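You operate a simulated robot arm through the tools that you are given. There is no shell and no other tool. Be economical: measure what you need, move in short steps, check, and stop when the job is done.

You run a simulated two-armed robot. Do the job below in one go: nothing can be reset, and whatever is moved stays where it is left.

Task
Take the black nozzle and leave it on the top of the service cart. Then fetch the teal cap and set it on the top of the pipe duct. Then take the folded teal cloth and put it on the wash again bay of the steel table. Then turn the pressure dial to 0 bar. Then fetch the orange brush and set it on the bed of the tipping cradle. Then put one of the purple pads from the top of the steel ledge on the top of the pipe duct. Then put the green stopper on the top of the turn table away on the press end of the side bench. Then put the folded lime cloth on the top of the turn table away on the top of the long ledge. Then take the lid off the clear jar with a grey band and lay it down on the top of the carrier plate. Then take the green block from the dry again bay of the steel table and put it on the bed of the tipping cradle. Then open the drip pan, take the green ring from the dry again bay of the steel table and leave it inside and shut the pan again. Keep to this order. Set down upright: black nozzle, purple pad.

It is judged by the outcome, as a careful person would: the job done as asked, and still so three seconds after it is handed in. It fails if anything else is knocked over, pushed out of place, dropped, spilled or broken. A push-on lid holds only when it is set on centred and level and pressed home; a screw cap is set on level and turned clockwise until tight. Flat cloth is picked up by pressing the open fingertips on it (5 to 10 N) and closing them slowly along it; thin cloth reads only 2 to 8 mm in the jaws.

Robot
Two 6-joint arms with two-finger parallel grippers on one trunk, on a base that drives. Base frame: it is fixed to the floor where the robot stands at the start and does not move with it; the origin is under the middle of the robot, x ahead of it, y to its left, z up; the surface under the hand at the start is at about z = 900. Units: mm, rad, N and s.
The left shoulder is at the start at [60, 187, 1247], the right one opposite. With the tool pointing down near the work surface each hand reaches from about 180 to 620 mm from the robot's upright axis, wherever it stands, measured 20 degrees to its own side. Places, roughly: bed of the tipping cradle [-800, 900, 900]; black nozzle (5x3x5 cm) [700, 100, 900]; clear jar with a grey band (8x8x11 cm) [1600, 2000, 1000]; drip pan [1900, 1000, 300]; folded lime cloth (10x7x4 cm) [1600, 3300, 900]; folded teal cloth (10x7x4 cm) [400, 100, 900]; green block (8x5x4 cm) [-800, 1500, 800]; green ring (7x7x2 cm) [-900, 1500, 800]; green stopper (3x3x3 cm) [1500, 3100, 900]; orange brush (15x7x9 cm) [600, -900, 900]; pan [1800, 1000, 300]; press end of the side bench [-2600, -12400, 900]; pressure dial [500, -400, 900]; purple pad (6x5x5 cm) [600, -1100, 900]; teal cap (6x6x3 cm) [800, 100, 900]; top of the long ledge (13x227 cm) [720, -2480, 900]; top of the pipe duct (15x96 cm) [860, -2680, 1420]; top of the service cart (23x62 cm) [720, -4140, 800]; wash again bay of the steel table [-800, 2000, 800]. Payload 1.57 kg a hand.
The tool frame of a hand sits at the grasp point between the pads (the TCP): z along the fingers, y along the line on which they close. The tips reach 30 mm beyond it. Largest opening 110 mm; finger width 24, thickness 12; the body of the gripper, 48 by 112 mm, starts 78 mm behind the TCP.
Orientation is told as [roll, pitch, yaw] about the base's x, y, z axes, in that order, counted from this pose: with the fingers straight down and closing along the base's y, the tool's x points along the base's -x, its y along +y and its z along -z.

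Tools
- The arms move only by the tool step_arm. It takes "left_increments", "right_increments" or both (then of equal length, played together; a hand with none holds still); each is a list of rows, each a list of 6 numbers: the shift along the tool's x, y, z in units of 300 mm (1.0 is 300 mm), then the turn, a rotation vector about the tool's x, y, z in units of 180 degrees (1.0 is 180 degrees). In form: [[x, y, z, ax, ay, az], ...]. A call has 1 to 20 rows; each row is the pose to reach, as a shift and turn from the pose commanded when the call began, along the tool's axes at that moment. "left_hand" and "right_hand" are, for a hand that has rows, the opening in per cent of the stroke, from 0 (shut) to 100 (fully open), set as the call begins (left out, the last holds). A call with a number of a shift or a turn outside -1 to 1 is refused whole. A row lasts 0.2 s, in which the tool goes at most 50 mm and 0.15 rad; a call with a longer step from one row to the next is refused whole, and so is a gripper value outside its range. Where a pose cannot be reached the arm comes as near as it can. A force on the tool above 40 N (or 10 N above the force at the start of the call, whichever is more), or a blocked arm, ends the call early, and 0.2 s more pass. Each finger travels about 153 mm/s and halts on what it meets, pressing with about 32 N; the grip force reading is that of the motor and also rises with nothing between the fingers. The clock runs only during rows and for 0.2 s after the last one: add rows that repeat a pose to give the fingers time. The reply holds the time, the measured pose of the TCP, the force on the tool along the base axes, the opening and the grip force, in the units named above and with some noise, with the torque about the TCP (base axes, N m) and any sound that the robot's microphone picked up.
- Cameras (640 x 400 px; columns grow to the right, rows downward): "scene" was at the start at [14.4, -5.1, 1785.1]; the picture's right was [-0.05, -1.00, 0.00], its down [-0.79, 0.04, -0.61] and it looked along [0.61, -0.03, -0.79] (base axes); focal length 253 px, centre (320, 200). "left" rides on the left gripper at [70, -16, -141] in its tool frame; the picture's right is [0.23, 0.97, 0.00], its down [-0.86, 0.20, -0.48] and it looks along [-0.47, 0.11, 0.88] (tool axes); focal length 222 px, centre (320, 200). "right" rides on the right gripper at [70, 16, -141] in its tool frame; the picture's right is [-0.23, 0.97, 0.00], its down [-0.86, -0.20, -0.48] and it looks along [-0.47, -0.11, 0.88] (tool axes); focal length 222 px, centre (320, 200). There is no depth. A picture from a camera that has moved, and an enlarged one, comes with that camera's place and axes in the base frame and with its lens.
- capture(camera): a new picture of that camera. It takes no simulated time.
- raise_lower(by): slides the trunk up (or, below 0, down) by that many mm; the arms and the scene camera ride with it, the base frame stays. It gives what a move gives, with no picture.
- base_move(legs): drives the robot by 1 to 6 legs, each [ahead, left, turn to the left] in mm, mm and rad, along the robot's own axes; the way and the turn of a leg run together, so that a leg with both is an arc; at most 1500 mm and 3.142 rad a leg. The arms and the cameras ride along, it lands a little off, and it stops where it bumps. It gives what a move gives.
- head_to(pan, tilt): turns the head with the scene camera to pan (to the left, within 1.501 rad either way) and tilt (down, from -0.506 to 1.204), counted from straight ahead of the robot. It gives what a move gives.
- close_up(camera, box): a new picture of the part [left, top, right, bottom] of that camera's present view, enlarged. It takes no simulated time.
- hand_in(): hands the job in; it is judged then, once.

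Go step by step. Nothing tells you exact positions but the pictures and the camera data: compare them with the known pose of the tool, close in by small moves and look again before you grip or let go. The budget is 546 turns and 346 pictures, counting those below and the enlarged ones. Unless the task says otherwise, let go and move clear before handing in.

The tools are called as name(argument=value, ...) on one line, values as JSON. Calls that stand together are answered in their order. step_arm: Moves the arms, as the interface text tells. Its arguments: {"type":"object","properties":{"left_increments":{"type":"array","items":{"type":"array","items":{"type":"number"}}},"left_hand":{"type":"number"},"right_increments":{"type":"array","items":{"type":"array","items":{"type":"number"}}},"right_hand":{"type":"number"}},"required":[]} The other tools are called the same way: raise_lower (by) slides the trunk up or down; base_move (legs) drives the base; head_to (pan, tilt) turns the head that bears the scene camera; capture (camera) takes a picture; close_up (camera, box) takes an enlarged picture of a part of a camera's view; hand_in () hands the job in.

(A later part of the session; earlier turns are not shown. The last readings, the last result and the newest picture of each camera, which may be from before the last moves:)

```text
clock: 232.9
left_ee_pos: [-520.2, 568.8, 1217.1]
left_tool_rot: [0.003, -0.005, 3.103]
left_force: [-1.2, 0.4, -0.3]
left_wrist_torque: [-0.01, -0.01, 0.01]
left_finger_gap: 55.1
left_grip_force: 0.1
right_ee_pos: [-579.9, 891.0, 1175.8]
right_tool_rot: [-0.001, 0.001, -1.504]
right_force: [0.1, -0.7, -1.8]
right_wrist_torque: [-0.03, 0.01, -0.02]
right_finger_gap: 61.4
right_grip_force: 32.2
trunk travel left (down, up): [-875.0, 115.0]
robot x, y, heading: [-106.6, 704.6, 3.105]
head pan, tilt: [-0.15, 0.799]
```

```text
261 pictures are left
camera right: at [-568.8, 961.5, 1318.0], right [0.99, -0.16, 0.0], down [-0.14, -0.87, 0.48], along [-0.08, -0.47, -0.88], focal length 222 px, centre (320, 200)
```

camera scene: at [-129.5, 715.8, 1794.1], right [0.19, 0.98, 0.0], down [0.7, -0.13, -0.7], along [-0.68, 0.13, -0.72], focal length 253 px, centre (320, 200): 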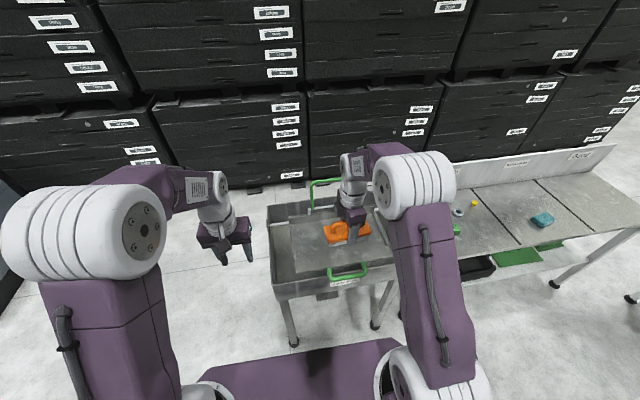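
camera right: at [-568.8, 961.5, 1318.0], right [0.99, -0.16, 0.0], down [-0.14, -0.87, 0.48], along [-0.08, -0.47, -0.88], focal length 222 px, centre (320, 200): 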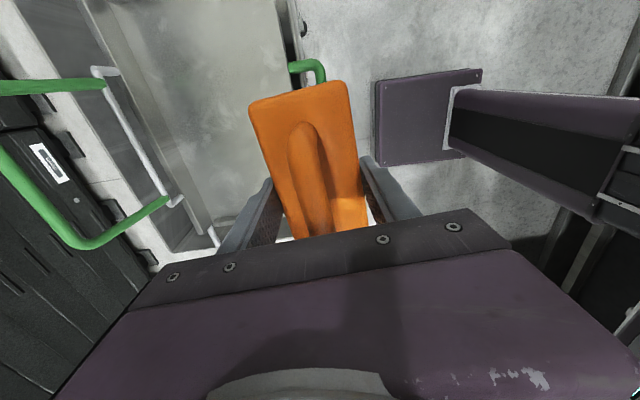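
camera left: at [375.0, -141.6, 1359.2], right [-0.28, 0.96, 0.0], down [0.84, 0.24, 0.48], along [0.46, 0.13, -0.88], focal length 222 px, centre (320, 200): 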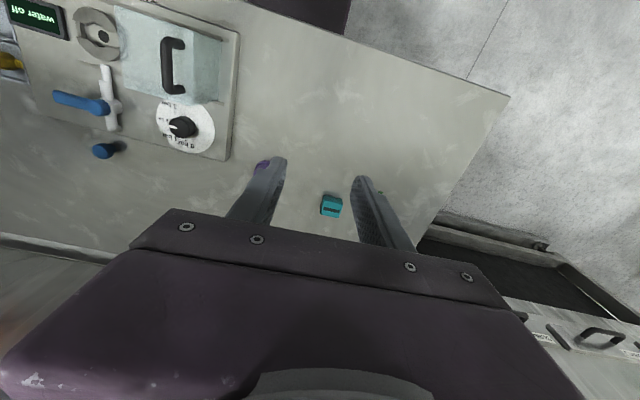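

close_up(camera="scene", box=[250, 160, 410, 300])

```text
2.86 times, centred on (330, 230) of scene
camera zoom: at [-129.5, 715.8, 1794.1], right [0.19, 0.98, 0.0], down [0.7, -0.13, -0.7], along [-0.68, 0.13, -0.72], focal length 723 px, centre (291, 114)
```

zoom: 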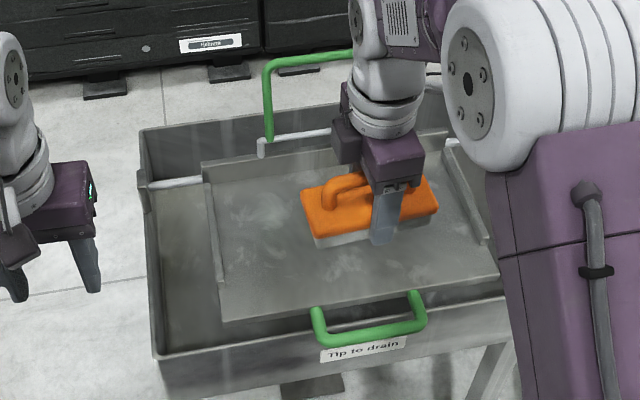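

The cradle bed spans about x -613…-890, y 720…1104. I drive in 120 mm and lower the brush over the bed at about [-765, 865].

base_move(legs=[[120, 0, 0.037]])

step_arm(right_increments=[[-0.005, -0.1, 0.0, 0, 0, 0], [-0.013, -0.196, 0.05, 0, 0, 0], [-0.013, -0.196, 0.2, 0, 0, 0], [-0.013, -0.196, 0.35, 0, 0, 0], [-0.013, -0.196, 0.5, 0, 0, 0], [-0.013, -0.196, 0.6, 0, 0, 0]])

close_up(camera="scene", box=[230, 160, 430, 320])

capture(camera="right")

```text
clock: 234.2
left_ee_pos: [-629.5, 556.3, 1218.8]
left_tool_rot: [0.003, -0.006, 3.139]
left_force: [0.3, -0.2, -0.7]
left_wrist_torque: [-0.01, 0.02, -0.04]
left_finger_gap: 55.1
left_grip_force: 0.0
right_ee_pos: [-702.3, 875.6, 1177.5]
right_tool_rot: [0.0, -0.002, -1.468]
right_force: [-0.5, -0.7, -1.7]
right_wrist_torque: [0.0, 0.04, 0.0]
right_finger_gap: 61.0
right_grip_force: 31.9
trunk travel left (down, up): [-875.0, 115.0]
robot x, y, heading: [-228.3, 710.5, 3.142]
head pan, tilt: [-0.15, 0.799]
```

```text
clock: 235.6
left_ee_pos: [-633.2, 557.3, 1218.9]
left_tool_rot: [0.001, -0.003, 3.138]
left_force: [0.0, -0.4, 0.5]
left_wrist_torque: [0.0, 0.0, -0.01]
left_finger_gap: 54.7
left_grip_force: 0.1
right_ee_pos: [-764.8, 865.9, 995.2]
right_tool_rot: [0.0, 0.0, -1.467]
right_force: [0.2, -0.3, -1.9]
right_wrist_torque: [0.03, -0.01, 0.0]
right_finger_gap: 61.5
right_grip_force: 32.1
trunk travel left (down, up): [-875.0, 115.0]
robot x, y, heading: [-227.6, 704.3, 3.135]
head pan, tilt: [-0.15, 0.799]
```

```text
2.50 times, centred on (330, 240) of scene
camera zoom: at [-249.5, 717.9, 1794.2], right [0.15, 0.99, 0.0], down [0.71, -0.11, -0.7], along [-0.69, 0.11, -0.72], focal length 632 px, centre (295, 100)
```

zoom: 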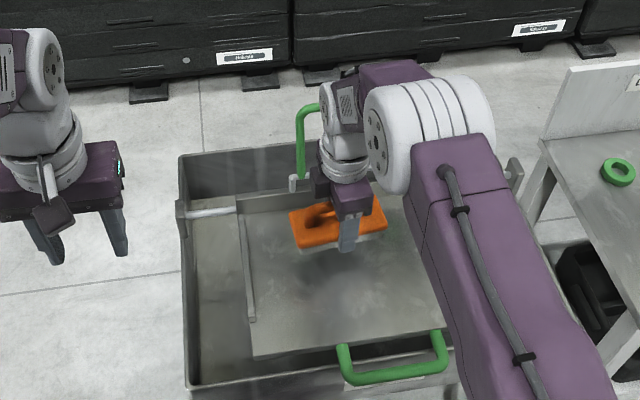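

```text
258 pictures are left
camera right: at [-754.5, 937.2, 1136.2], right [0.99, -0.12, 0.0], down [-0.11, -0.87, 0.48], along [-0.06, -0.47, -0.88], focal length 222 px, centre (320, 200)
```

right: 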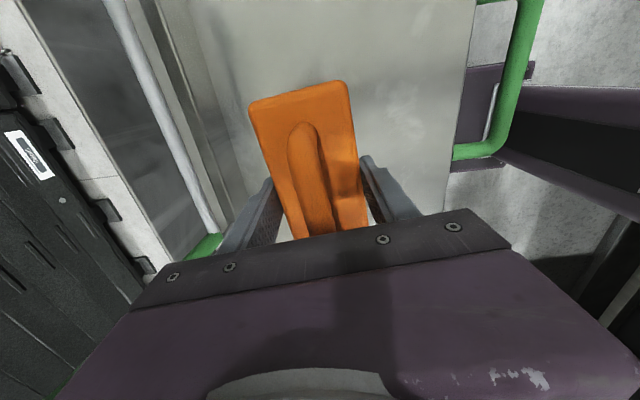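

The brush is above the bed centre. I lower slowly until contact.

step_arm(right_increments=[[0, 0, 0.04, 0, 0, 0], [0, 0, 0.08, 0, 0, 0], [0, 0, 0.11, 0, 0, 0], [0, 0, 0.14, 0, 0, 0]])

step_arm(right_increments=[[0, 0, 0.01, 0, 0, 0], [0, 0, 0.02, 0, 0, 0], [0, 0, 0.03, 0, 0, 0]])

capture(camera="right")

```text
clock: 236.6
left_ee_pos: [-633.9, 555.6, 1217.6]
left_tool_rot: [0.002, -0.003, 3.14]
left_force: [0.1, -0.1, 0.3]
left_wrist_torque: [-0.02, 0.02, -0.03]
left_finger_gap: 55.1
left_grip_force: 0.1
right_ee_pos: [-765.4, 865.5, 954.0]
right_tool_rot: [0.001, 0.0, -1.466]
right_force: [1.3, 0.0, -1.4]
right_wrist_torque: [0.06, -0.03, 0.0]
right_finger_gap: 61.5
right_grip_force: 32.4
trunk travel left (down, up): [-875.0, 115.0]
robot x, y, heading: [-232.0, 706.1, 3.141]
head pan, tilt: [-0.15, 0.799]
```

```text
clock: 237.4
left_ee_pos: [-633.2, 555.6, 1217.3]
left_tool_rot: [0.002, -0.006, 3.138]
left_force: [1.0, 0.6, -0.4]
left_wrist_torque: [0.0, 0.05, 0.01]
left_finger_gap: 55.0
left_grip_force: 0.1
right_ee_pos: [-763.1, 865.2, 944.6]
right_tool_rot: [0.0, -0.001, -1.466]
right_force: [-0.3, -0.6, -1.9]
right_wrist_torque: [-0.02, 0.0, 0.02]
right_finger_gap: 61.3
right_grip_force: 32.1
trunk travel left (down, up): [-875.0, 115.0]
robot x, y, heading: [-225.8, 707.7, 3.14]
head pan, tilt: [-0.15, 0.799]
```

```text
257 pictures are left
camera right: at [-754.7, 937.0, 1086.9], right [0.99, -0.12, 0.0], down [-0.11, -0.87, 0.48], along [-0.06, -0.47, -0.88], focal length 222 px, centre (320, 200)
```

right: 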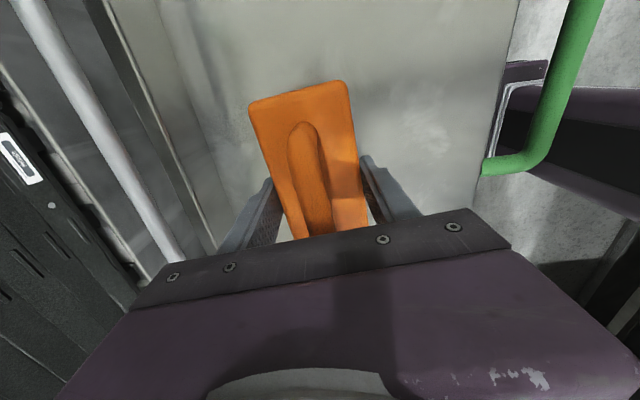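

step_arm(right_increments=[[0, 0, 0.008, 0, 0, 0], [0, 0, 0.016, 0, 0, 0], [0, 0, 0.024, 0, 0, 0], [0, 0, 0.03, 0, 0, 0]])

```text
clock: 238.4
left_ee_pos: [-634.2, 555.4, 1216.2]
left_tool_rot: [0.004, -0.006, 3.14]
left_force: [-0.5, 0.2, 0.0]
left_wrist_torque: [0.0, 0.0, 0.03]
left_finger_gap: 54.8
left_grip_force: 0.0
right_ee_pos: [-763.5, 865.8, 934.9]
right_tool_rot: [0.0, -0.001, -1.466]
right_force: [-0.1, -0.5, -1.7]
right_wrist_torque: [0.01, -0.04, 0.04]
right_finger_gap: 61.6
right_grip_force: 32.1
trunk travel left (down, up): [-875.0, 115.0]
robot x, y, heading: [-226.6, 707.7, 3.139]
head pan, tilt: [-0.15, 0.799]
```

step_arm(right_increments=[[0, 0, 0.008, 0, 0, 0], [0, 0, 0.016, 0, 0, 0], [0, 0, 0.024, 0, 0, 0], [0, 0, 0.03, 0, 0, 0]])

capture(camera="right")

```text
clock: 239.4
left_ee_pos: [-629.2, 556.2, 1219.0]
left_tool_rot: [0.001, -0.01, 3.14]
left_force: [0.3, 0.1, -0.2]
left_wrist_torque: [-0.02, 0.04, -0.02]
left_finger_gap: 55.3
left_grip_force: 0.0
right_ee_pos: [-763.6, 866.0, 931.3]
right_tool_rot: [-0.009, 0.002, -1.467]
right_force: [-3.8, 2.6, 29.3]
right_wrist_torque: [0.0, -0.05, -0.03]
right_finger_gap: 61.6
right_grip_force: 32.3
trunk travel left (down, up): [-875.0, 115.0]
robot x, y, heading: [-223.8, 702.8, 3.137]
head pan, tilt: [-0.15, 0.799]
```

```text
256 pictures are left
camera right: at [-752.9, 937.1, 1073.4], right [0.99, -0.12, -0.01], down [-0.1, -0.87, 0.48], along [-0.07, -0.47, -0.88], focal length 222 px, centre (320, 200)
```

right: 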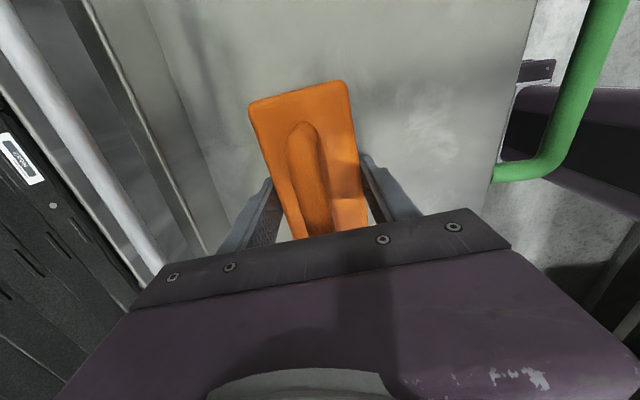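

Contact at about z 933. I ease off, open and lift.

step_arm(right_increments=[[0, 0, -0.012, 0, 0, 0], [0, 0, -0.015, 0, 0, 0]])

step_arm(right_increments=[[0, 0, 0, 0, 0, 0], [0, 0, 0, 0, 0, 0], [0, 0, -0.05, 0, 0, 0], [0, 0, -0.15, 0, 0, 0], [0, 0, -0.3, 0, 0, 0], [0, 0, -0.45, 0, 0, 0], [0, 0, -0.6, 0, 0, 0], [0, 0, -0.75, 0, 0, 0], [0, 0, -0.9, 0, 0, 0]], right_hand=95)

capture(camera="right")

close_up(camera="scene", box=[230, 160, 430, 320])

```text
clock: 240.0
left_ee_pos: [-632.3, 555.2, 1218.1]
left_tool_rot: [0.0, -0.004, 3.138]
left_force: [-0.1, 1.1, -0.6]
left_wrist_torque: [0.02, 0.01, 0.03]
left_finger_gap: 55.3
left_grip_force: 0.0
right_ee_pos: [-760.4, 865.4, 931.0]
right_tool_rot: [0.001, 0.0, -1.466]
right_force: [-2.9, 0.0, 8.1]
right_wrist_torque: [0.2, 0.42, 0.07]
right_finger_gap: 61.5
right_grip_force: 32.4
trunk travel left (down, up): [-875.0, 115.0]
robot x, y, heading: [-226.2, 706.9, 3.143]
head pan, tilt: [-0.15, 0.799]
```

```text
clock: 242.0
left_ee_pos: [-632.3, 555.2, 1218.8]
left_tool_rot: [0.002, -0.003, 3.139]
left_force: [0.1, -0.8, 1.4]
left_wrist_torque: [-0.02, 0.0, 0.03]
left_finger_gap: 55.0
left_grip_force: 0.1
right_ee_pos: [-761.1, 864.5, 1202.3]
right_tool_rot: [-0.001, -0.001, -1.466]
right_force: [-0.1, 0.6, -0.1]
right_wrist_torque: [0.03, 0.04, -0.01]
right_finger_gap: 104.6
right_grip_force: 0.0
trunk travel left (down, up): [-875.0, 115.0]
robot x, y, heading: [-226.1, 706.0, 3.138]
head pan, tilt: [-0.15, 0.799]
```

```text
255 pictures are left
camera right: at [-753.1, 937.4, 1344.7], right [0.99, -0.12, 0.0], down [-0.11, -0.87, 0.48], along [-0.06, -0.47, -0.88], focal length 222 px, centre (320, 200)
```

right: 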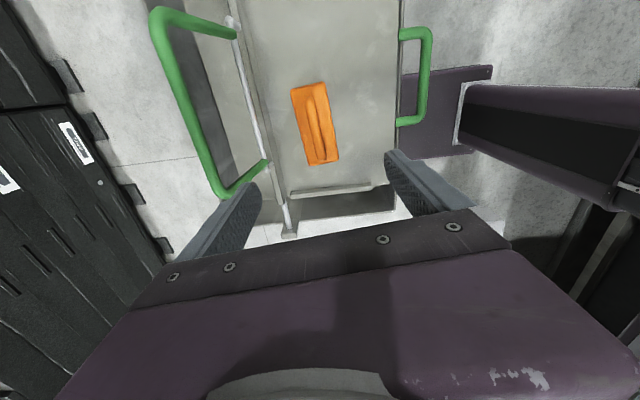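

```text
2.50 times, centred on (330, 240) of scene
camera zoom: at [-246.7, 717.2, 1794.1], right [0.15, 0.99, 0.0], down [0.71, -0.11, -0.7], along [-0.69, 0.11, -0.72], focal length 632 px, centre (295, 100)
```

zoom: 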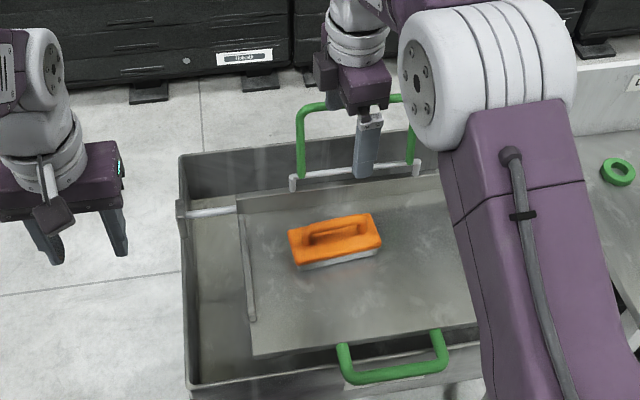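

The brush sits on the cradle bed. Next is a purple pad: I straighten the right hand, back off, turn and drive back to the ledge in front of the pads.

step_arm(right_increments=[[0, 0.03, 0, 0, 0, 0.0411], [0, 0.06, 0, 0, 0, 0.0822], [0, 0.09, 0, 0, 0, 0.1233], [0, 0.12, 0, 0, 0, 0.1644], [0, 0.15, 0, 0, 0, 0.2055], [0, 0.18, 0, 0, 0, 0.2466], [0, 0.21, 0, 0, 0, 0.2877], [0, 0.24, 0, 0, 0, 0.3288], [0, 0.27, 0, 0, 0, 0.3699], [0, 0.3, 0, 0, 0, 0.411], [0, 0.33, 0, 0, 0, 0.4521], [0, 0.36, 0, 0, 0, 0.4932], [0, 0.4, 0, 0, 0, 0.534]])

base_move(legs=[[-130, 0, 0], [0, 0, -3.139], [0, -1000, 0], [0, -650, 0]])

head_to(pan=-0.2, tilt=0.9)

capture(camera="scene")

capture(camera="right")

```text
clock: 244.8
left_ee_pos: [-632.6, 555.3, 1217.7]
left_tool_rot: [0.002, -0.005, 3.14]
left_force: [-0.1, -0.1, 0.1]
left_wrist_torque: [-0.01, 0.03, 0.0]
left_finger_gap: 55.0
left_grip_force: 0.0
right_ee_pos: [-642.5, 878.6, 1202.2]
right_tool_rot: [0.001, -0.002, 3.137]
right_force: [0.4, -0.2, -1.6]
right_wrist_torque: [0.01, -0.01, -0.01]
right_finger_gap: 104.3
right_grip_force: 0.0
trunk travel left (down, up): [-875.0, 115.0]
robot x, y, heading: [-226.6, 707.0, 3.135]
head pan, tilt: [-0.15, 0.799]
```

```text
clock: 261.4
left_ee_pos: [221.2, -790.9, 1218.6]
left_tool_rot: [0.0, -0.006, -0.053]
left_force: [0.4, 0.4, 0.5]
left_wrist_torque: [-0.02, -0.01, 0.01]
left_finger_gap: 55.0
left_grip_force: 0.0
right_ee_pos: [213.9, -1113.0, 1201.8]
right_tool_rot: [-0.001, 0.0, -0.054]
right_force: [-0.2, 0.4, -0.2]
right_wrist_torque: [-0.01, -0.01, 0.01]
right_finger_gap: 104.4
right_grip_force: 0.0
trunk travel left (down, up): [-875.0, 115.0]
robot x, y, heading: [-192.3, -921.9, -0.054]
head pan, tilt: [-0.15, 0.799]
```

```text
clock: 262.1
left_ee_pos: [221.0, -791.7, 1217.5]
left_tool_rot: [0.002, -0.005, -0.054]
left_force: [-0.5, -0.9, 0.0]
left_wrist_torque: [0.01, -0.02, 0.04]
left_finger_gap: 55.0
left_grip_force: 0.0
right_ee_pos: [214.5, -1114.2, 1202.2]
right_tool_rot: [0.001, -0.001, -0.052]
right_force: [0.9, -0.8, -0.8]
right_wrist_torque: [0.02, 0.03, 0.01]
right_finger_gap: 104.3
right_grip_force: 0.1
trunk travel left (down, up): [-875.0, 115.0]
robot x, y, heading: [-195.2, -920.5, -0.05]
head pan, tilt: [-0.201, 0.901]
```

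```text
253 pictures are left
camera scene: at [-179.2, -938.9, 1786.3], right [-0.25, -0.97, 0.0], down [-0.76, 0.2, -0.62], along [0.6, -0.16, -0.78], focal length 253 px, centre (320, 200)
```

scene: 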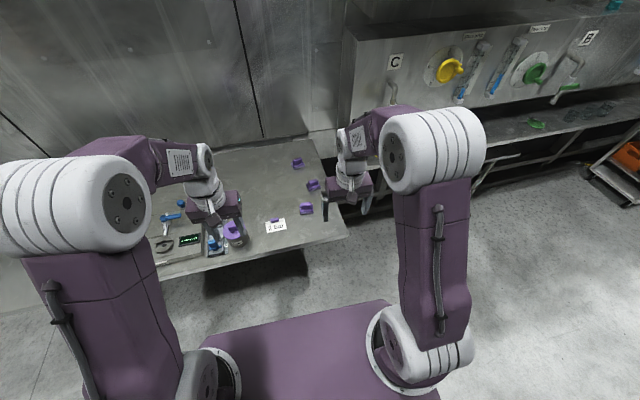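

```text
252 pictures are left
camera right: at [145.8, -1093.8, 1343.5], right [0.28, 0.96, 0.0], down [0.84, -0.25, 0.48], along [0.46, -0.13, -0.88], focal length 222 px, centre (320, 200)
```

right: 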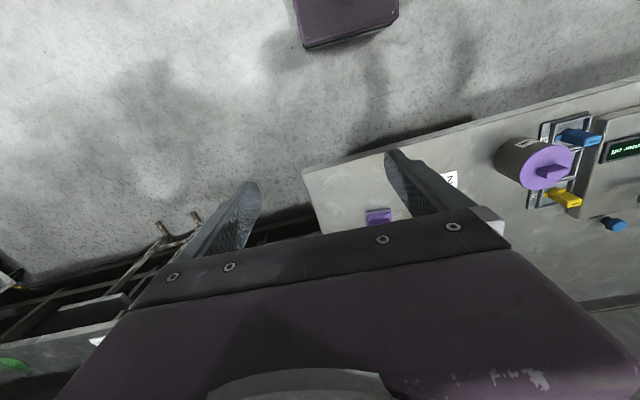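

I drive closer, aligned for the nearest pad at about [455, -1042], and hover the right hand over it.

base_move(legs=[[178, 47, 0.051]])

capture(camera="right")

close_up(camera="scene", box=[280, 170, 440, 300])

```text
clock: 263.7
left_ee_pos: [391.9, -732.2, 1219.0]
left_tool_rot: [0.002, -0.009, -0.007]
left_force: [-0.7, -0.7, 0.8]
left_wrist_torque: [0.01, -0.05, 0.02]
left_finger_gap: 55.3
left_grip_force: 0.0
right_ee_pos: [400.3, -1053.9, 1202.7]
right_tool_rot: [0.001, -0.003, -0.008]
right_force: [-0.4, 0.0, -0.3]
right_wrist_torque: [0.0, -0.07, -0.02]
right_finger_gap: 104.4
right_grip_force: 0.0
trunk travel left (down, up): [-875.0, 115.0]
robot x, y, heading: [-8.8, -875.2, -0.009]
head pan, tilt: [-0.201, 0.901]
```

```text
251 pictures are left
camera right: at [331.1, -1037.0, 1344.6], right [0.23, 0.97, 0.0], down [0.85, -0.21, 0.48], along [0.47, -0.11, -0.88], focal length 222 px, centre (320, 200)
```

right: 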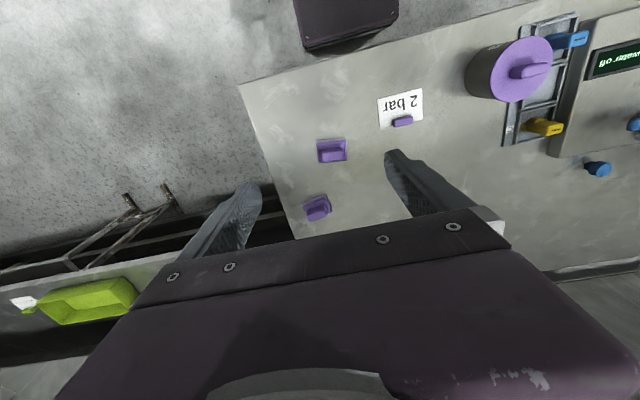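

```text
3.08 times, centred on (360, 235) of scene
camera zoom: at [-2.5, -898.4, 1786.3], right [-0.21, -0.98, 0.0], down [-0.77, 0.16, -0.62], along [0.61, -0.13, -0.78], focal length 778 px, centre (197, 92)
```

zoom: 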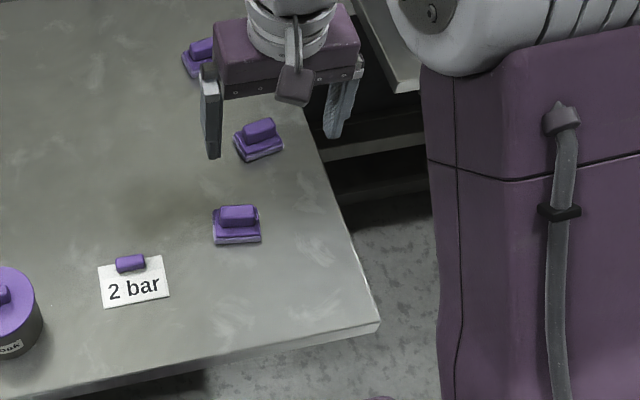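

The pad is at [460, -1042], turned about -0.14 rad. I move over it with that yaw, then tilt the fingers forward 0.5 rad, as needed for the duct.

step_arm(right_increments=[[-0.03, 0.01, 0.12, 0, 0, 0.02], [-0.06, 0.02, 0.25, 0, 0, 0.042], [-0.09, 0.03, 0.38, 0, 0, 0.042], [-0.11, 0.043, 0.5, 0, 0, 0.042]], right_hand=85)

step_arm(right_increments=[[0, 0, 0, 0, -0.04, 0], [0, 0, 0, 0, -0.08, 0], [0, 0, 0, 0, -0.12, 0], [0, 0, 0, 0, -0.159, 0], [0, 0, 0, 0, -0.159, 0]])

capture(camera="right")

```text
clock: 264.7
left_ee_pos: [398.2, -729.7, 1216.7]
left_tool_rot: [0.001, -0.003, -0.007]
left_force: [-0.7, 0.0, -0.2]
left_wrist_torque: [0.01, -0.04, 0.0]
left_finger_gap: 55.0
left_grip_force: 0.0
right_ee_pos: [440.6, -1039.3, 1053.0]
right_tool_rot: [0.0, 0.0, -0.139]
right_force: [-0.2, -0.5, -0.6]
right_wrist_torque: [0.0, 0.01, -0.02]
right_finger_gap: 93.5
right_grip_force: 0.1
trunk travel left (down, up): [-875.0, 115.0]
robot x, y, heading: [-10.1, -876.2, -0.009]
head pan, tilt: [-0.201, 0.901]
```

```text
clock: 265.9
left_ee_pos: [396.2, -731.7, 1216.4]
left_tool_rot: [0.002, -0.004, -0.006]
left_force: [0.5, -0.1, -0.4]
left_wrist_torque: [0.0, -0.02, 0.0]
left_finger_gap: 55.1
left_grip_force: 0.0
right_ee_pos: [436.8, -1040.0, 1052.5]
right_tool_rot: [-0.003, -0.5, -0.137]
right_force: [-0.8, -0.5, 0.3]
right_wrist_torque: [-0.01, 0.03, 0.01]
right_finger_gap: 93.3
right_grip_force: 0.0
right hand out of reach, approached as far as the arm can: row 2, 3
trunk travel left (down, up): [-875.0, 115.0]
robot x, y, heading: [-10.0, -881.6, -0.006]
head pan, tilt: [-0.201, 0.901]
```

```text
249 pictures are left
camera right: at [313.1, -1005.4, 1143.2], right [0.33, 0.94, 0.11], down [0.49, -0.27, 0.83], along [0.81, -0.22, -0.55], focal length 222 px, centre (320, 200)
```

right: 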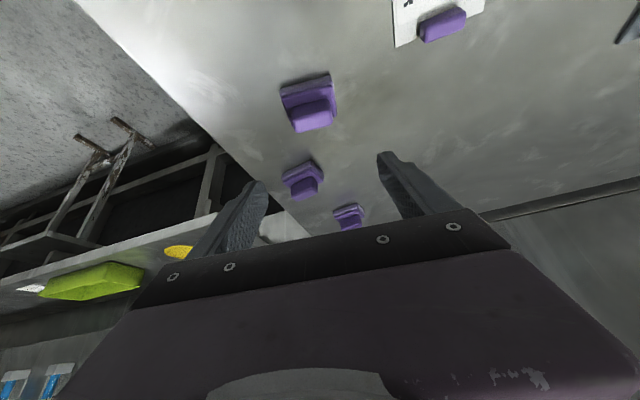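

The pad centre reads [459, -1042]. I descend with the tilted fingers on both sides of its base.

step_arm(right_increments=[[0.05, 0.003, 0.12, 0, 0, 0], [0.1, 0.003, 0.24, 0, 0, 0], [0.135, 0.003, 0.33, 0, 0, 0], [0.15, 0.003, 0.365, 0, 0, 0], [0.15, 0.003, 0.365, 0, 0, 0]])

capture(camera="right")

close_up(camera="scene", box=[280, 170, 440, 300])

```text
clock: 267.1
left_ee_pos: [396.0, -730.1, 1218.2]
left_tool_rot: [0.004, -0.006, -0.006]
left_force: [0.3, -0.1, 0.7]
left_wrist_torque: [-0.01, -0.01, 0.01]
left_finger_gap: 55.0
left_grip_force: 0.1
right_ee_pos: [449.7, -1038.5, 935.2]
right_tool_rot: [0.0, -0.498, -0.138]
right_force: [-0.2, 0.2, -0.4]
right_wrist_torque: [0.0, 0.0, -0.05]
right_finger_gap: 93.4
right_grip_force: 0.0
trunk travel left (down, up): [-875.0, 115.0]
robot x, y, heading: [-7.4, -879.9, -0.003]
head pan, tilt: [-0.201, 0.901]
```

```text
248 pictures are left
camera right: at [324.5, -1005.0, 1025.2], right [0.33, 0.94, 0.11], down [0.49, -0.27, 0.83], along [0.81, -0.22, -0.55], focal length 222 px, centre (320, 200)
```

right: 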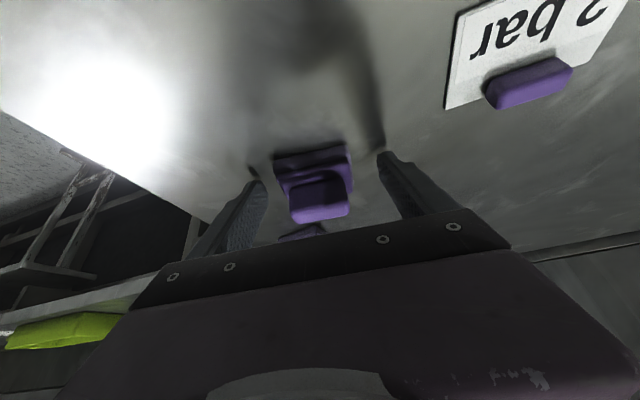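

```text
3.08 times, centred on (360, 235) of scene
camera zoom: at [3.3, -896.9, 1786.2], right [-0.21, -0.98, 0.0], down [-0.77, 0.16, -0.62], along [0.61, -0.13, -0.78], focal length 778 px, centre (197, 92)
```

zoom: 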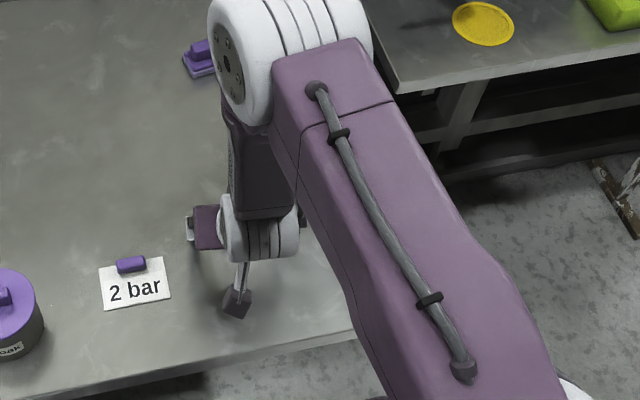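

step_arm(right_increments=[[0, 0, 0, 0, 0, 0], [0, 0, 0, 0, 0, 0], [0, 0, 0, 0, 0, 0], [0, 0, 0, 0, 0, 0]], right_hand=0)

step_arm(right_increments=[[-0.03, 0, -0.05, 0, 0, 0], [-0.07, 0, -0.12, 0, 0, 0], [-0.12, 0, -0.22, 0, 0, 0], [-0.17, 0, -0.32, 0, 0, 0]])

capture(camera="right")

```text
clock: 268.1
left_ee_pos: [395.0, -730.8, 1217.9]
left_tool_rot: [0.002, -0.006, -0.008]
left_force: [-0.1, 0.6, -0.5]
left_wrist_torque: [0.02, 0.04, 0.02]
left_finger_gap: 54.9
left_grip_force: 0.1
right_ee_pos: [449.8, -1039.1, 935.1]
right_tool_rot: [-0.001, -0.5, -0.137]
right_force: [-0.1, -1.8, 0.2]
right_wrist_torque: [-0.01, 0.01, 0.02]
right_finger_gap: 59.1
right_grip_force: 32.1
trunk travel left (down, up): [-875.0, 115.0]
robot x, y, heading: [-10.2, -879.0, -0.006]
head pan, tilt: [-0.201, 0.901]
```

```text
clock: 269.1
left_ee_pos: [395.0, -730.3, 1218.2]
left_tool_rot: [0.002, -0.005, -0.007]
left_force: [0.2, 1.1, 0.3]
left_wrist_torque: [-0.01, -0.01, -0.03]
left_finger_gap: 55.0
left_grip_force: 0.1
right_ee_pos: [446.2, -1039.3, 1043.9]
right_tool_rot: [-0.003, -0.5, -0.138]
right_force: [0.2, 1.2, -0.4]
right_wrist_torque: [0.02, 0.0, 0.01]
right_finger_gap: 58.7
right_grip_force: 32.0
trunk travel left (down, up): [-875.0, 115.0]
robot x, y, heading: [-10.1, -881.0, -0.01]
head pan, tilt: [-0.201, 0.901]
```

```text
246 pictures are left
camera right: at [320.7, -1004.4, 1134.2], right [0.33, 0.94, 0.11], down [0.49, -0.27, 0.83], along [0.81, -0.22, -0.55], focal length 222 px, centre (320, 200)
```

right: 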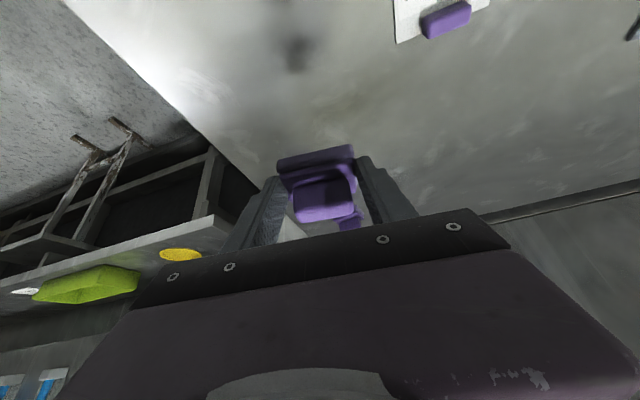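

The pad is held at 59 mm. I raise it, lift the trunk, and drive to the pipe duct.

step_arm(right_increments=[[-0.06, 0, -0.11, 0, 0, 0], [-0.12, 0, -0.22, 0, 0, 0], [-0.18, 0, -0.33, 0, 0, 0], [-0.24, 0, -0.44, 0, 0, 0]])

raise_lower(by=115)

base_move(legs=[[-240, 0, 0], [0, -1000, 0], [0, -730, 0]])

head_to(pan=-0.15, tilt=0.4)

capture(camera="scene")

```text
clock: 270.1
left_ee_pos: [393.9, -730.2, 1217.2]
left_tool_rot: [0.002, -0.005, -0.007]
left_force: [-0.4, 0.4, 0.4]
left_wrist_torque: [0.02, -0.02, 0.0]
left_finger_gap: 54.9
left_grip_force: 0.0
right_ee_pos: [446.8, -1038.5, 1194.8]
right_tool_rot: [-0.001, -0.503, -0.133]
right_force: [-1.1, -0.4, -0.2]
right_wrist_torque: [-0.03, -0.02, -0.04]
right_finger_gap: 59.1
right_grip_force: 31.9
trunk travel left (down, up): [-875.0, 115.0]
robot x, y, heading: [-9.3, -881.7, -0.008]
head pan, tilt: [-0.201, 0.901]
```

```text
clock: 271.5
left_ee_pos: [396.6, -731.3, 1333.1]
left_tool_rot: [0.002, -0.007, -0.008]
left_force: [-1.0, -0.3, -0.5]
left_wrist_torque: [0.01, 0.0, 0.0]
left_finger_gap: 55.0
left_grip_force: 0.1
right_ee_pos: [447.8, -1039.7, 1309.2]
right_tool_rot: [0.001, -0.499, -0.138]
right_force: [0.2, -0.1, -0.6]
right_wrist_torque: [0.03, 0.02, -0.02]
right_finger_gap: 58.8
right_grip_force: 31.9
trunk travel left (down, up): [-990.0, 0.0]
robot x, y, heading: [-9.3, -877.9, -0.006]
head pan, tilt: [-0.201, 0.901]
```

```text
clock: 281.8
left_ee_pos: [128.9, -2502.3, 1332.4]
left_tool_rot: [0.0, -0.005, -0.033]
left_force: [-0.3, 1.0, 0.6]
left_wrist_torque: [-0.01, 0.02, 0.0]
left_finger_gap: 55.1
left_grip_force: 0.0
right_ee_pos: [173.7, -2814.2, 1307.9]
right_tool_rot: [-0.001, -0.498, -0.164]
right_force: [-0.1, 0.1, -0.6]
right_wrist_torque: [0.02, 0.01, 0.01]
right_finger_gap: 58.9
right_grip_force: 31.8
trunk travel left (down, up): [-990.0, 0.0]
robot x, y, heading: [-278.0, -2643.7, -0.031]
head pan, tilt: [-0.201, 0.901]
```

```text
clock: 282.8
left_ee_pos: [129.1, -2506.2, 1332.2]
left_tool_rot: [0.0, -0.005, -0.035]
left_force: [0.6, 0.0, -0.3]
left_wrist_torque: [0.02, -0.02, -0.03]
left_finger_gap: 54.8
left_grip_force: 0.1
right_ee_pos: [172.3, -2815.8, 1309.7]
right_tool_rot: [0.001, -0.5, -0.166]
right_force: [0.2, 0.0, -0.3]
right_wrist_torque: [0.01, -0.02, 0.02]
right_finger_gap: 59.1
right_grip_force: 31.9
trunk travel left (down, up): [-990.0, 0.0]
robot x, y, heading: [-284.0, -2640.4, -0.033]
head pan, tilt: [-0.15, 0.4]
```

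```text
245 pictures are left
camera scene: at [-250.3, -2660.8, 1944.2], right [-0.18, -0.98, 0.0], down [-0.38, 0.07, -0.92], along [0.91, -0.17, -0.39], focal length 253 px, centre (320, 200)
```

scene: 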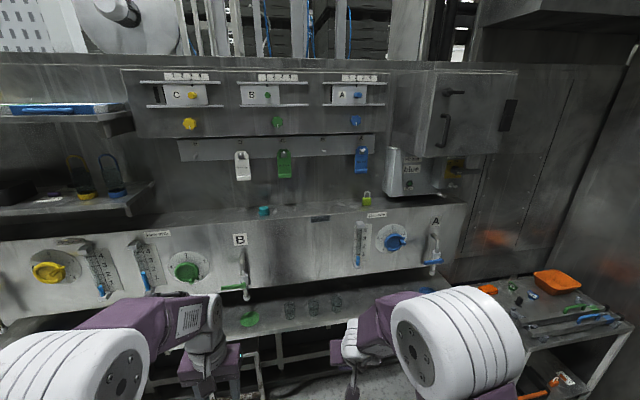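

I raise the right hand above the duct level and pull the left hand back from tap B, then drive in.

step_arm(right_increments=[[-0.065, 0, -0.117, 0, 0, 0], [-0.13, 0, -0.234, 0, 0, 0], [-0.195, 0, -0.351, 0, 0, 0], [-0.26, 0, -0.468, 0, 0, 0], [-0.32, 0, -0.585, 0, 0, 0]], left_increments=[[0.12, 0, 0, 0, 0, 0], [0.24, 0, 0, 0, 0, 0], [0.36, 0, 0, 0, 0, 0], [0.45, 0, 0, 0, 0, 0], [0.5, 0, 0, 0, 0, 0]])

base_move(legs=[[540, 30, 0.033]])

capture(camera="right")

capture(camera="scene")

```text
clock: 284.0
left_ee_pos: [-23.8, -2499.9, 1331.6]
left_tool_rot: [-0.001, -0.007, -0.031]
left_force: [-0.6, -0.7, 0.1]
left_wrist_torque: [-0.01, -0.04, -0.01]
left_finger_gap: 54.8
left_grip_force: 0.0
right_ee_pos: [163.6, -2798.9, 1500.5]
right_tool_rot: [-0.026, -0.516, -0.165]
right_force: [-0.1, -0.2, -0.5]
right_wrist_torque: [0.03, 0.0, 0.02]
right_finger_gap: 59.0
right_grip_force: 31.5
right hand out of reach, approached as far as the arm can: row 4, 5
trunk travel left (down, up): [-990.0, 0.0]
robot x, y, heading: [-283.8, -2642.6, -0.033]
head pan, tilt: [-0.15, 0.4]
```

```text
clock: 287.1
left_ee_pos: [505.3, -2473.7, 1331.7]
left_tool_rot: [0.001, -0.007, -0.005]
left_force: [-0.8, -0.1, -0.7]
left_wrist_torque: [-0.02, -0.04, 0.02]
left_finger_gap: 55.2
left_grip_force: 0.0
right_ee_pos: [702.7, -2767.3, 1499.0]
right_tool_rot: [-0.028, -0.517, -0.137]
right_force: [-0.5, 0.0, -0.6]
right_wrist_torque: [0.02, 0.0, -0.02]
right_finger_gap: 58.9
right_grip_force: 32.5
trunk travel left (down, up): [-990.0, 0.0]
robot x, y, heading: [255.3, -2625.4, -0.005]
head pan, tilt: [-0.15, 0.4]
```

```text
244 pictures are left
camera right: at [576.2, -2729.7, 1587.3], right [0.34, 0.94, 0.09], down [0.47, -0.25, 0.84], along [0.81, -0.25, -0.53], focal length 222 px, centre (320, 200)
```

right: 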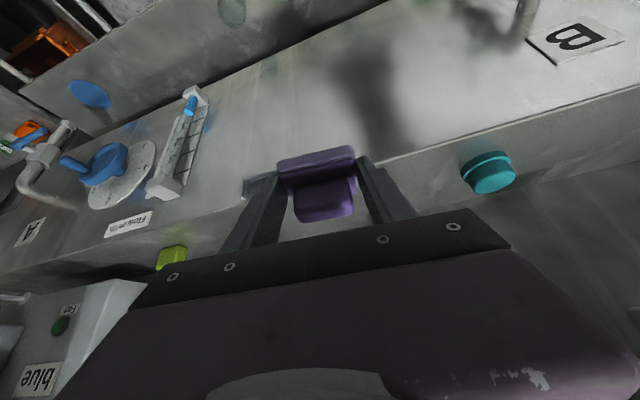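

```text
243 pictures are left
camera scene: at [280.6, -2639.8, 1944.3], right [-0.15, -0.99, 0.0], down [-0.38, 0.06, -0.92], along [0.91, -0.14, -0.39], focal length 253 px, centre (320, 200)
```

scene: 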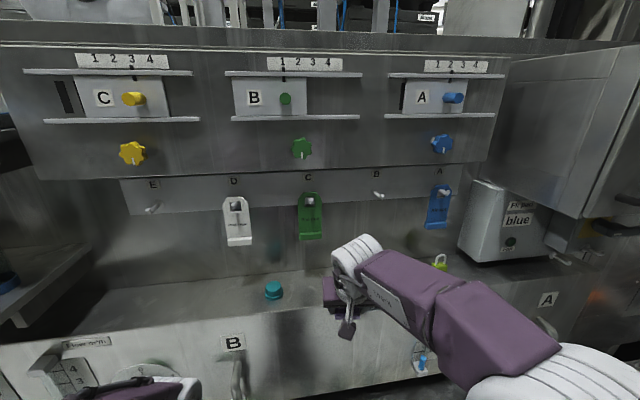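

I move 45 mm closer and extend the pad over the duct, correcting the slight roll.

base_move(legs=[[45, 0, 0.005]])

step_arm(right_increments=[[-0.07, 0.011, 0.038, -0.003, 0.0018, 0], [-0.14, 0.022, 0.076, -0.006, 0.0036, 0], [-0.21, 0.033, 0.115, -0.009, 0.0054, 0], [-0.281, 0.044, 0.153, -0.009, 0.0054, 0], [-0.281, 0.044, 0.153, -0.009, 0.0054, 0]])

capture(camera="right")

capture(camera="scene")

```text
clock: 288.0
left_ee_pos: [541.6, -2473.0, 1332.6]
left_tool_rot: [0.003, -0.016, 0.0]
left_force: [-1.3, 0.5, 0.1]
left_wrist_torque: [-0.01, -0.09, -0.01]
left_finger_gap: 55.0
left_grip_force: 0.0
right_ee_pos: [738.6, -2765.4, 1501.9]
right_tool_rot: [-0.024, -0.523, -0.131]
right_force: [-1.5, -0.3, 0.1]
right_wrist_torque: [-0.02, -0.05, 0.02]
right_finger_gap: 59.3
right_grip_force: 31.9
trunk travel left (down, up): [-990.0, 0.0]
robot x, y, heading: [292.5, -2622.6, 0.002]
head pan, tilt: [-0.15, 0.4]
```

```text
clock: 289.2
left_ee_pos: [553.3, -2473.7, 1330.3]
left_tool_rot: [0.002, -0.003, 0.0]
left_force: [-0.2, -0.5, 0.8]
left_wrist_torque: [0.01, 0.0, 0.0]
left_finger_gap: 55.1
left_grip_force: 0.1
right_ee_pos: [841.2, -2748.2, 1485.9]
right_tool_rot: [-0.035, -0.519, -0.134]
right_force: [-0.1, -0.4, 0.0]
right_wrist_torque: [-0.03, -0.02, 0.01]
right_finger_gap: 58.8
right_grip_force: 31.5
right hand out of reach, approached as far as the arm can: row 1, 2, 3, 4, 5
trunk travel left (down, up): [-990.0, 0.0]
robot x, y, heading: [299.7, -2624.3, 0.004]
head pan, tilt: [-0.15, 0.4]
```

```text
242 pictures are left
camera right: at [714.1, -2709.4, 1573.4], right [0.34, 0.94, 0.08], down [0.47, -0.25, 0.85], along [0.81, -0.25, -0.53], focal length 222 px, centre (320, 200)
```

right: 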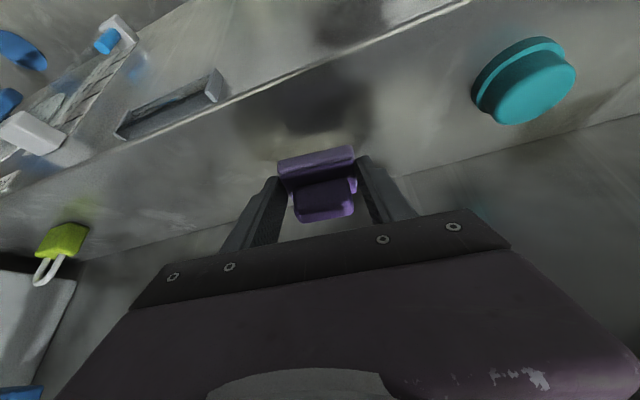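

```text
241 pictures are left
camera scene: at [331.7, -2639.7, 1944.2], right [-0.15, -0.99, 0.0], down [-0.39, 0.06, -0.92], along [0.91, -0.14, -0.39], focal length 253 px, centre (320, 200)
```

scene: 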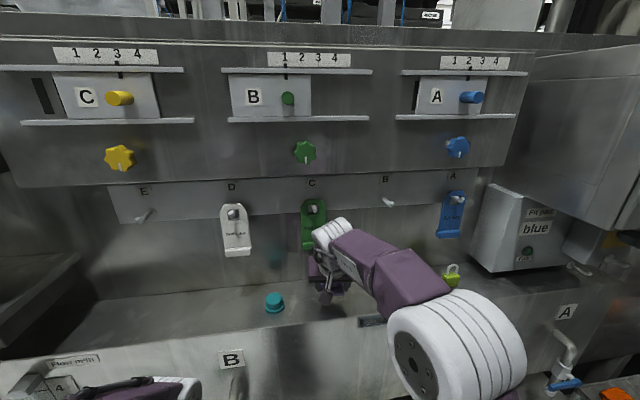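

The hand is slightly past its limit; coming down should relieve it. I lower 25 mm and read the pose.

step_arm(right_increments=[[0.015, 0, 0.03, 0, 0, 0], [0.03, 0, 0.055, 0, 0, 0], [0.04, 0, 0.073, 0, 0, 0]])

```text
clock: 290.0
left_ee_pos: [550.1, -2473.3, 1331.0]
left_tool_rot: [0.002, -0.007, 0.0]
left_force: [0.0, 0.5, -0.3]
left_wrist_torque: [-0.04, -0.04, 0.0]
left_finger_gap: 54.9
left_grip_force: 0.1
right_ee_pos: [831.2, -2740.4, 1455.2]
right_tool_rot: [-0.01, -0.509, -0.133]
right_force: [-0.5, -0.7, 0.2]
right_wrist_torque: [0.0, -0.03, 0.0]
right_finger_gap: 58.8
right_grip_force: 32.6
right hand out of reach, approached as far as the arm can: row 1, 2, 3
trunk travel left (down, up): [-990.0, 0.0]
robot x, y, heading: [298.7, -2623.2, 0.001]
head pan, tilt: [-0.15, 0.4]
```

Now at z 1455, nearly level. I lower the last millimetres until contact.

step_arm(right_increments=[[0.003, 0, 0.006, 0, 0, 0], [0.006, 0, 0.012, 0, 0, 0], [0.006, 0, 0.012, 0, 0, 0]])

capture(camera="right")

```text
clock: 290.8
left_ee_pos: [550.7, -2473.5, 1331.8]
left_tool_rot: [0.002, -0.006, -0.002]
left_force: [-0.4, -0.4, 0.2]
left_wrist_torque: [0.0, -0.02, 0.05]
left_finger_gap: 55.0
left_grip_force: 0.1
right_ee_pos: [830.0, -2737.0, 1451.1]
right_tool_rot: [-0.004, -0.517, -0.133]
right_force: [8.0, -5.3, 27.0]
right_wrist_torque: [-0.15, -0.42, -0.06]
right_finger_gap: 59.0
right_grip_force: 31.7
right hand out of reach, approached as far as the arm can: row 2, 3
trunk travel left (down, up): [-990.0, 0.0]
robot x, y, heading: [295.0, -2620.5, -0.003]
head pan, tilt: [-0.15, 0.4]
```

```text
240 pictures are left
camera right: at [703.7, -2702.9, 1541.7], right [0.33, 0.94, 0.11], down [0.48, -0.26, 0.84], along [0.81, -0.22, -0.54], focal length 222 px, centre (320, 200)
```

right: 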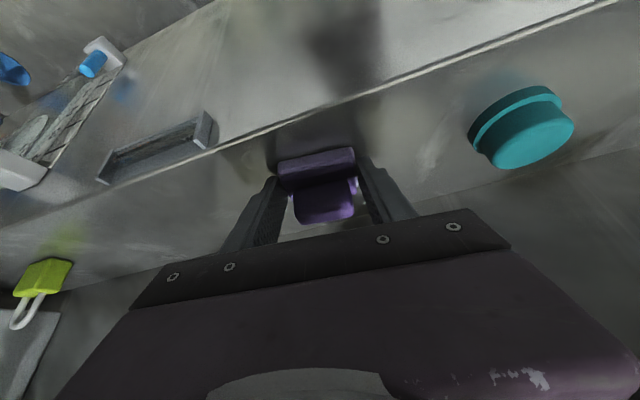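

Contact. I ease up a few millimetres, open and withdraw upward.

step_arm(right_increments=[[-0.005, 0, -0.009, 0, 0, 0], [-0.007, 0, -0.012, 0, 0, 0]])

step_arm(right_increments=[[0, 0, 0, 0, 0, 0], [0, 0, 0, 0, 0, 0], [-0.01, 0, -0.04, 0, 0, 0], [0.0, 0, -0.12, 0, 0, 0], [0.02, 0, -0.22, 0, 0, 0], [0.04, 0, -0.32, 0, 0, 0]], right_hand=85)

capture(camera="right")

```text
clock: 291.4
left_ee_pos: [549.8, -2471.9, 1332.7]
left_tool_rot: [0.002, -0.005, 0.0]
left_force: [0.1, -0.2, 0.1]
left_wrist_torque: [-0.01, -0.02, 0.03]
left_finger_gap: 55.0
left_grip_force: 0.0
right_ee_pos: [826.8, -2735.9, 1451.9]
right_tool_rot: [-0.008, -0.504, -0.133]
right_force: [4.9, -4.4, 16.0]
right_wrist_torque: [-0.08, -0.77, -0.11]
right_finger_gap: 59.0
right_grip_force: 32.3
trunk travel left (down, up): [-990.0, 0.0]
robot x, y, heading: [295.8, -2625.7, -0.001]
head pan, tilt: [-0.15, 0.4]
```

```text
clock: 292.8
left_ee_pos: [552.3, -2472.2, 1331.9]
left_tool_rot: [-0.001, -0.007, 0.001]
left_force: [0.3, 0.7, 0.4]
left_wrist_torque: [-0.02, -0.02, -0.06]
left_finger_gap: 55.2
left_grip_force: 0.0
right_ee_pos: [765.9, -2724.2, 1521.1]
right_tool_rot: [-0.009, -0.507, -0.131]
right_force: [-0.2, -0.8, -0.4]
right_wrist_torque: [-0.02, 0.01, -0.03]
right_finger_gap: 93.5
right_grip_force: 0.1
right hand out of reach, approached as far as the arm can: row 3, 4, 5, 6
trunk travel left (down, up): [-990.0, 0.0]
robot x, y, heading: [300.1, -2625.1, -0.002]
head pan, tilt: [-0.15, 0.4]
```

```text
239 pictures are left
camera right: at [640.2, -2689.3, 1611.4], right [0.33, 0.94, 0.1], down [0.48, -0.26, 0.84], along [0.81, -0.23, -0.54], focal length 222 px, centre (320, 200)
```

right: 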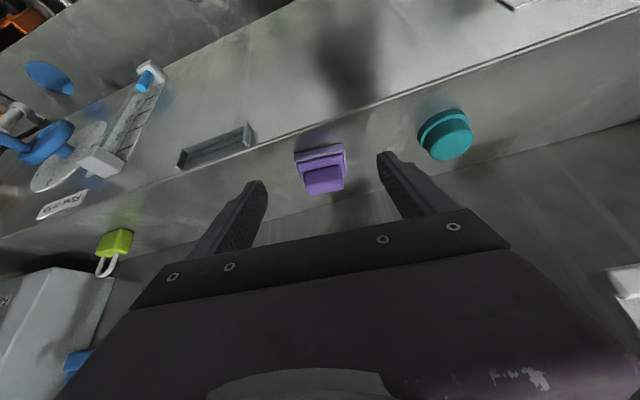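

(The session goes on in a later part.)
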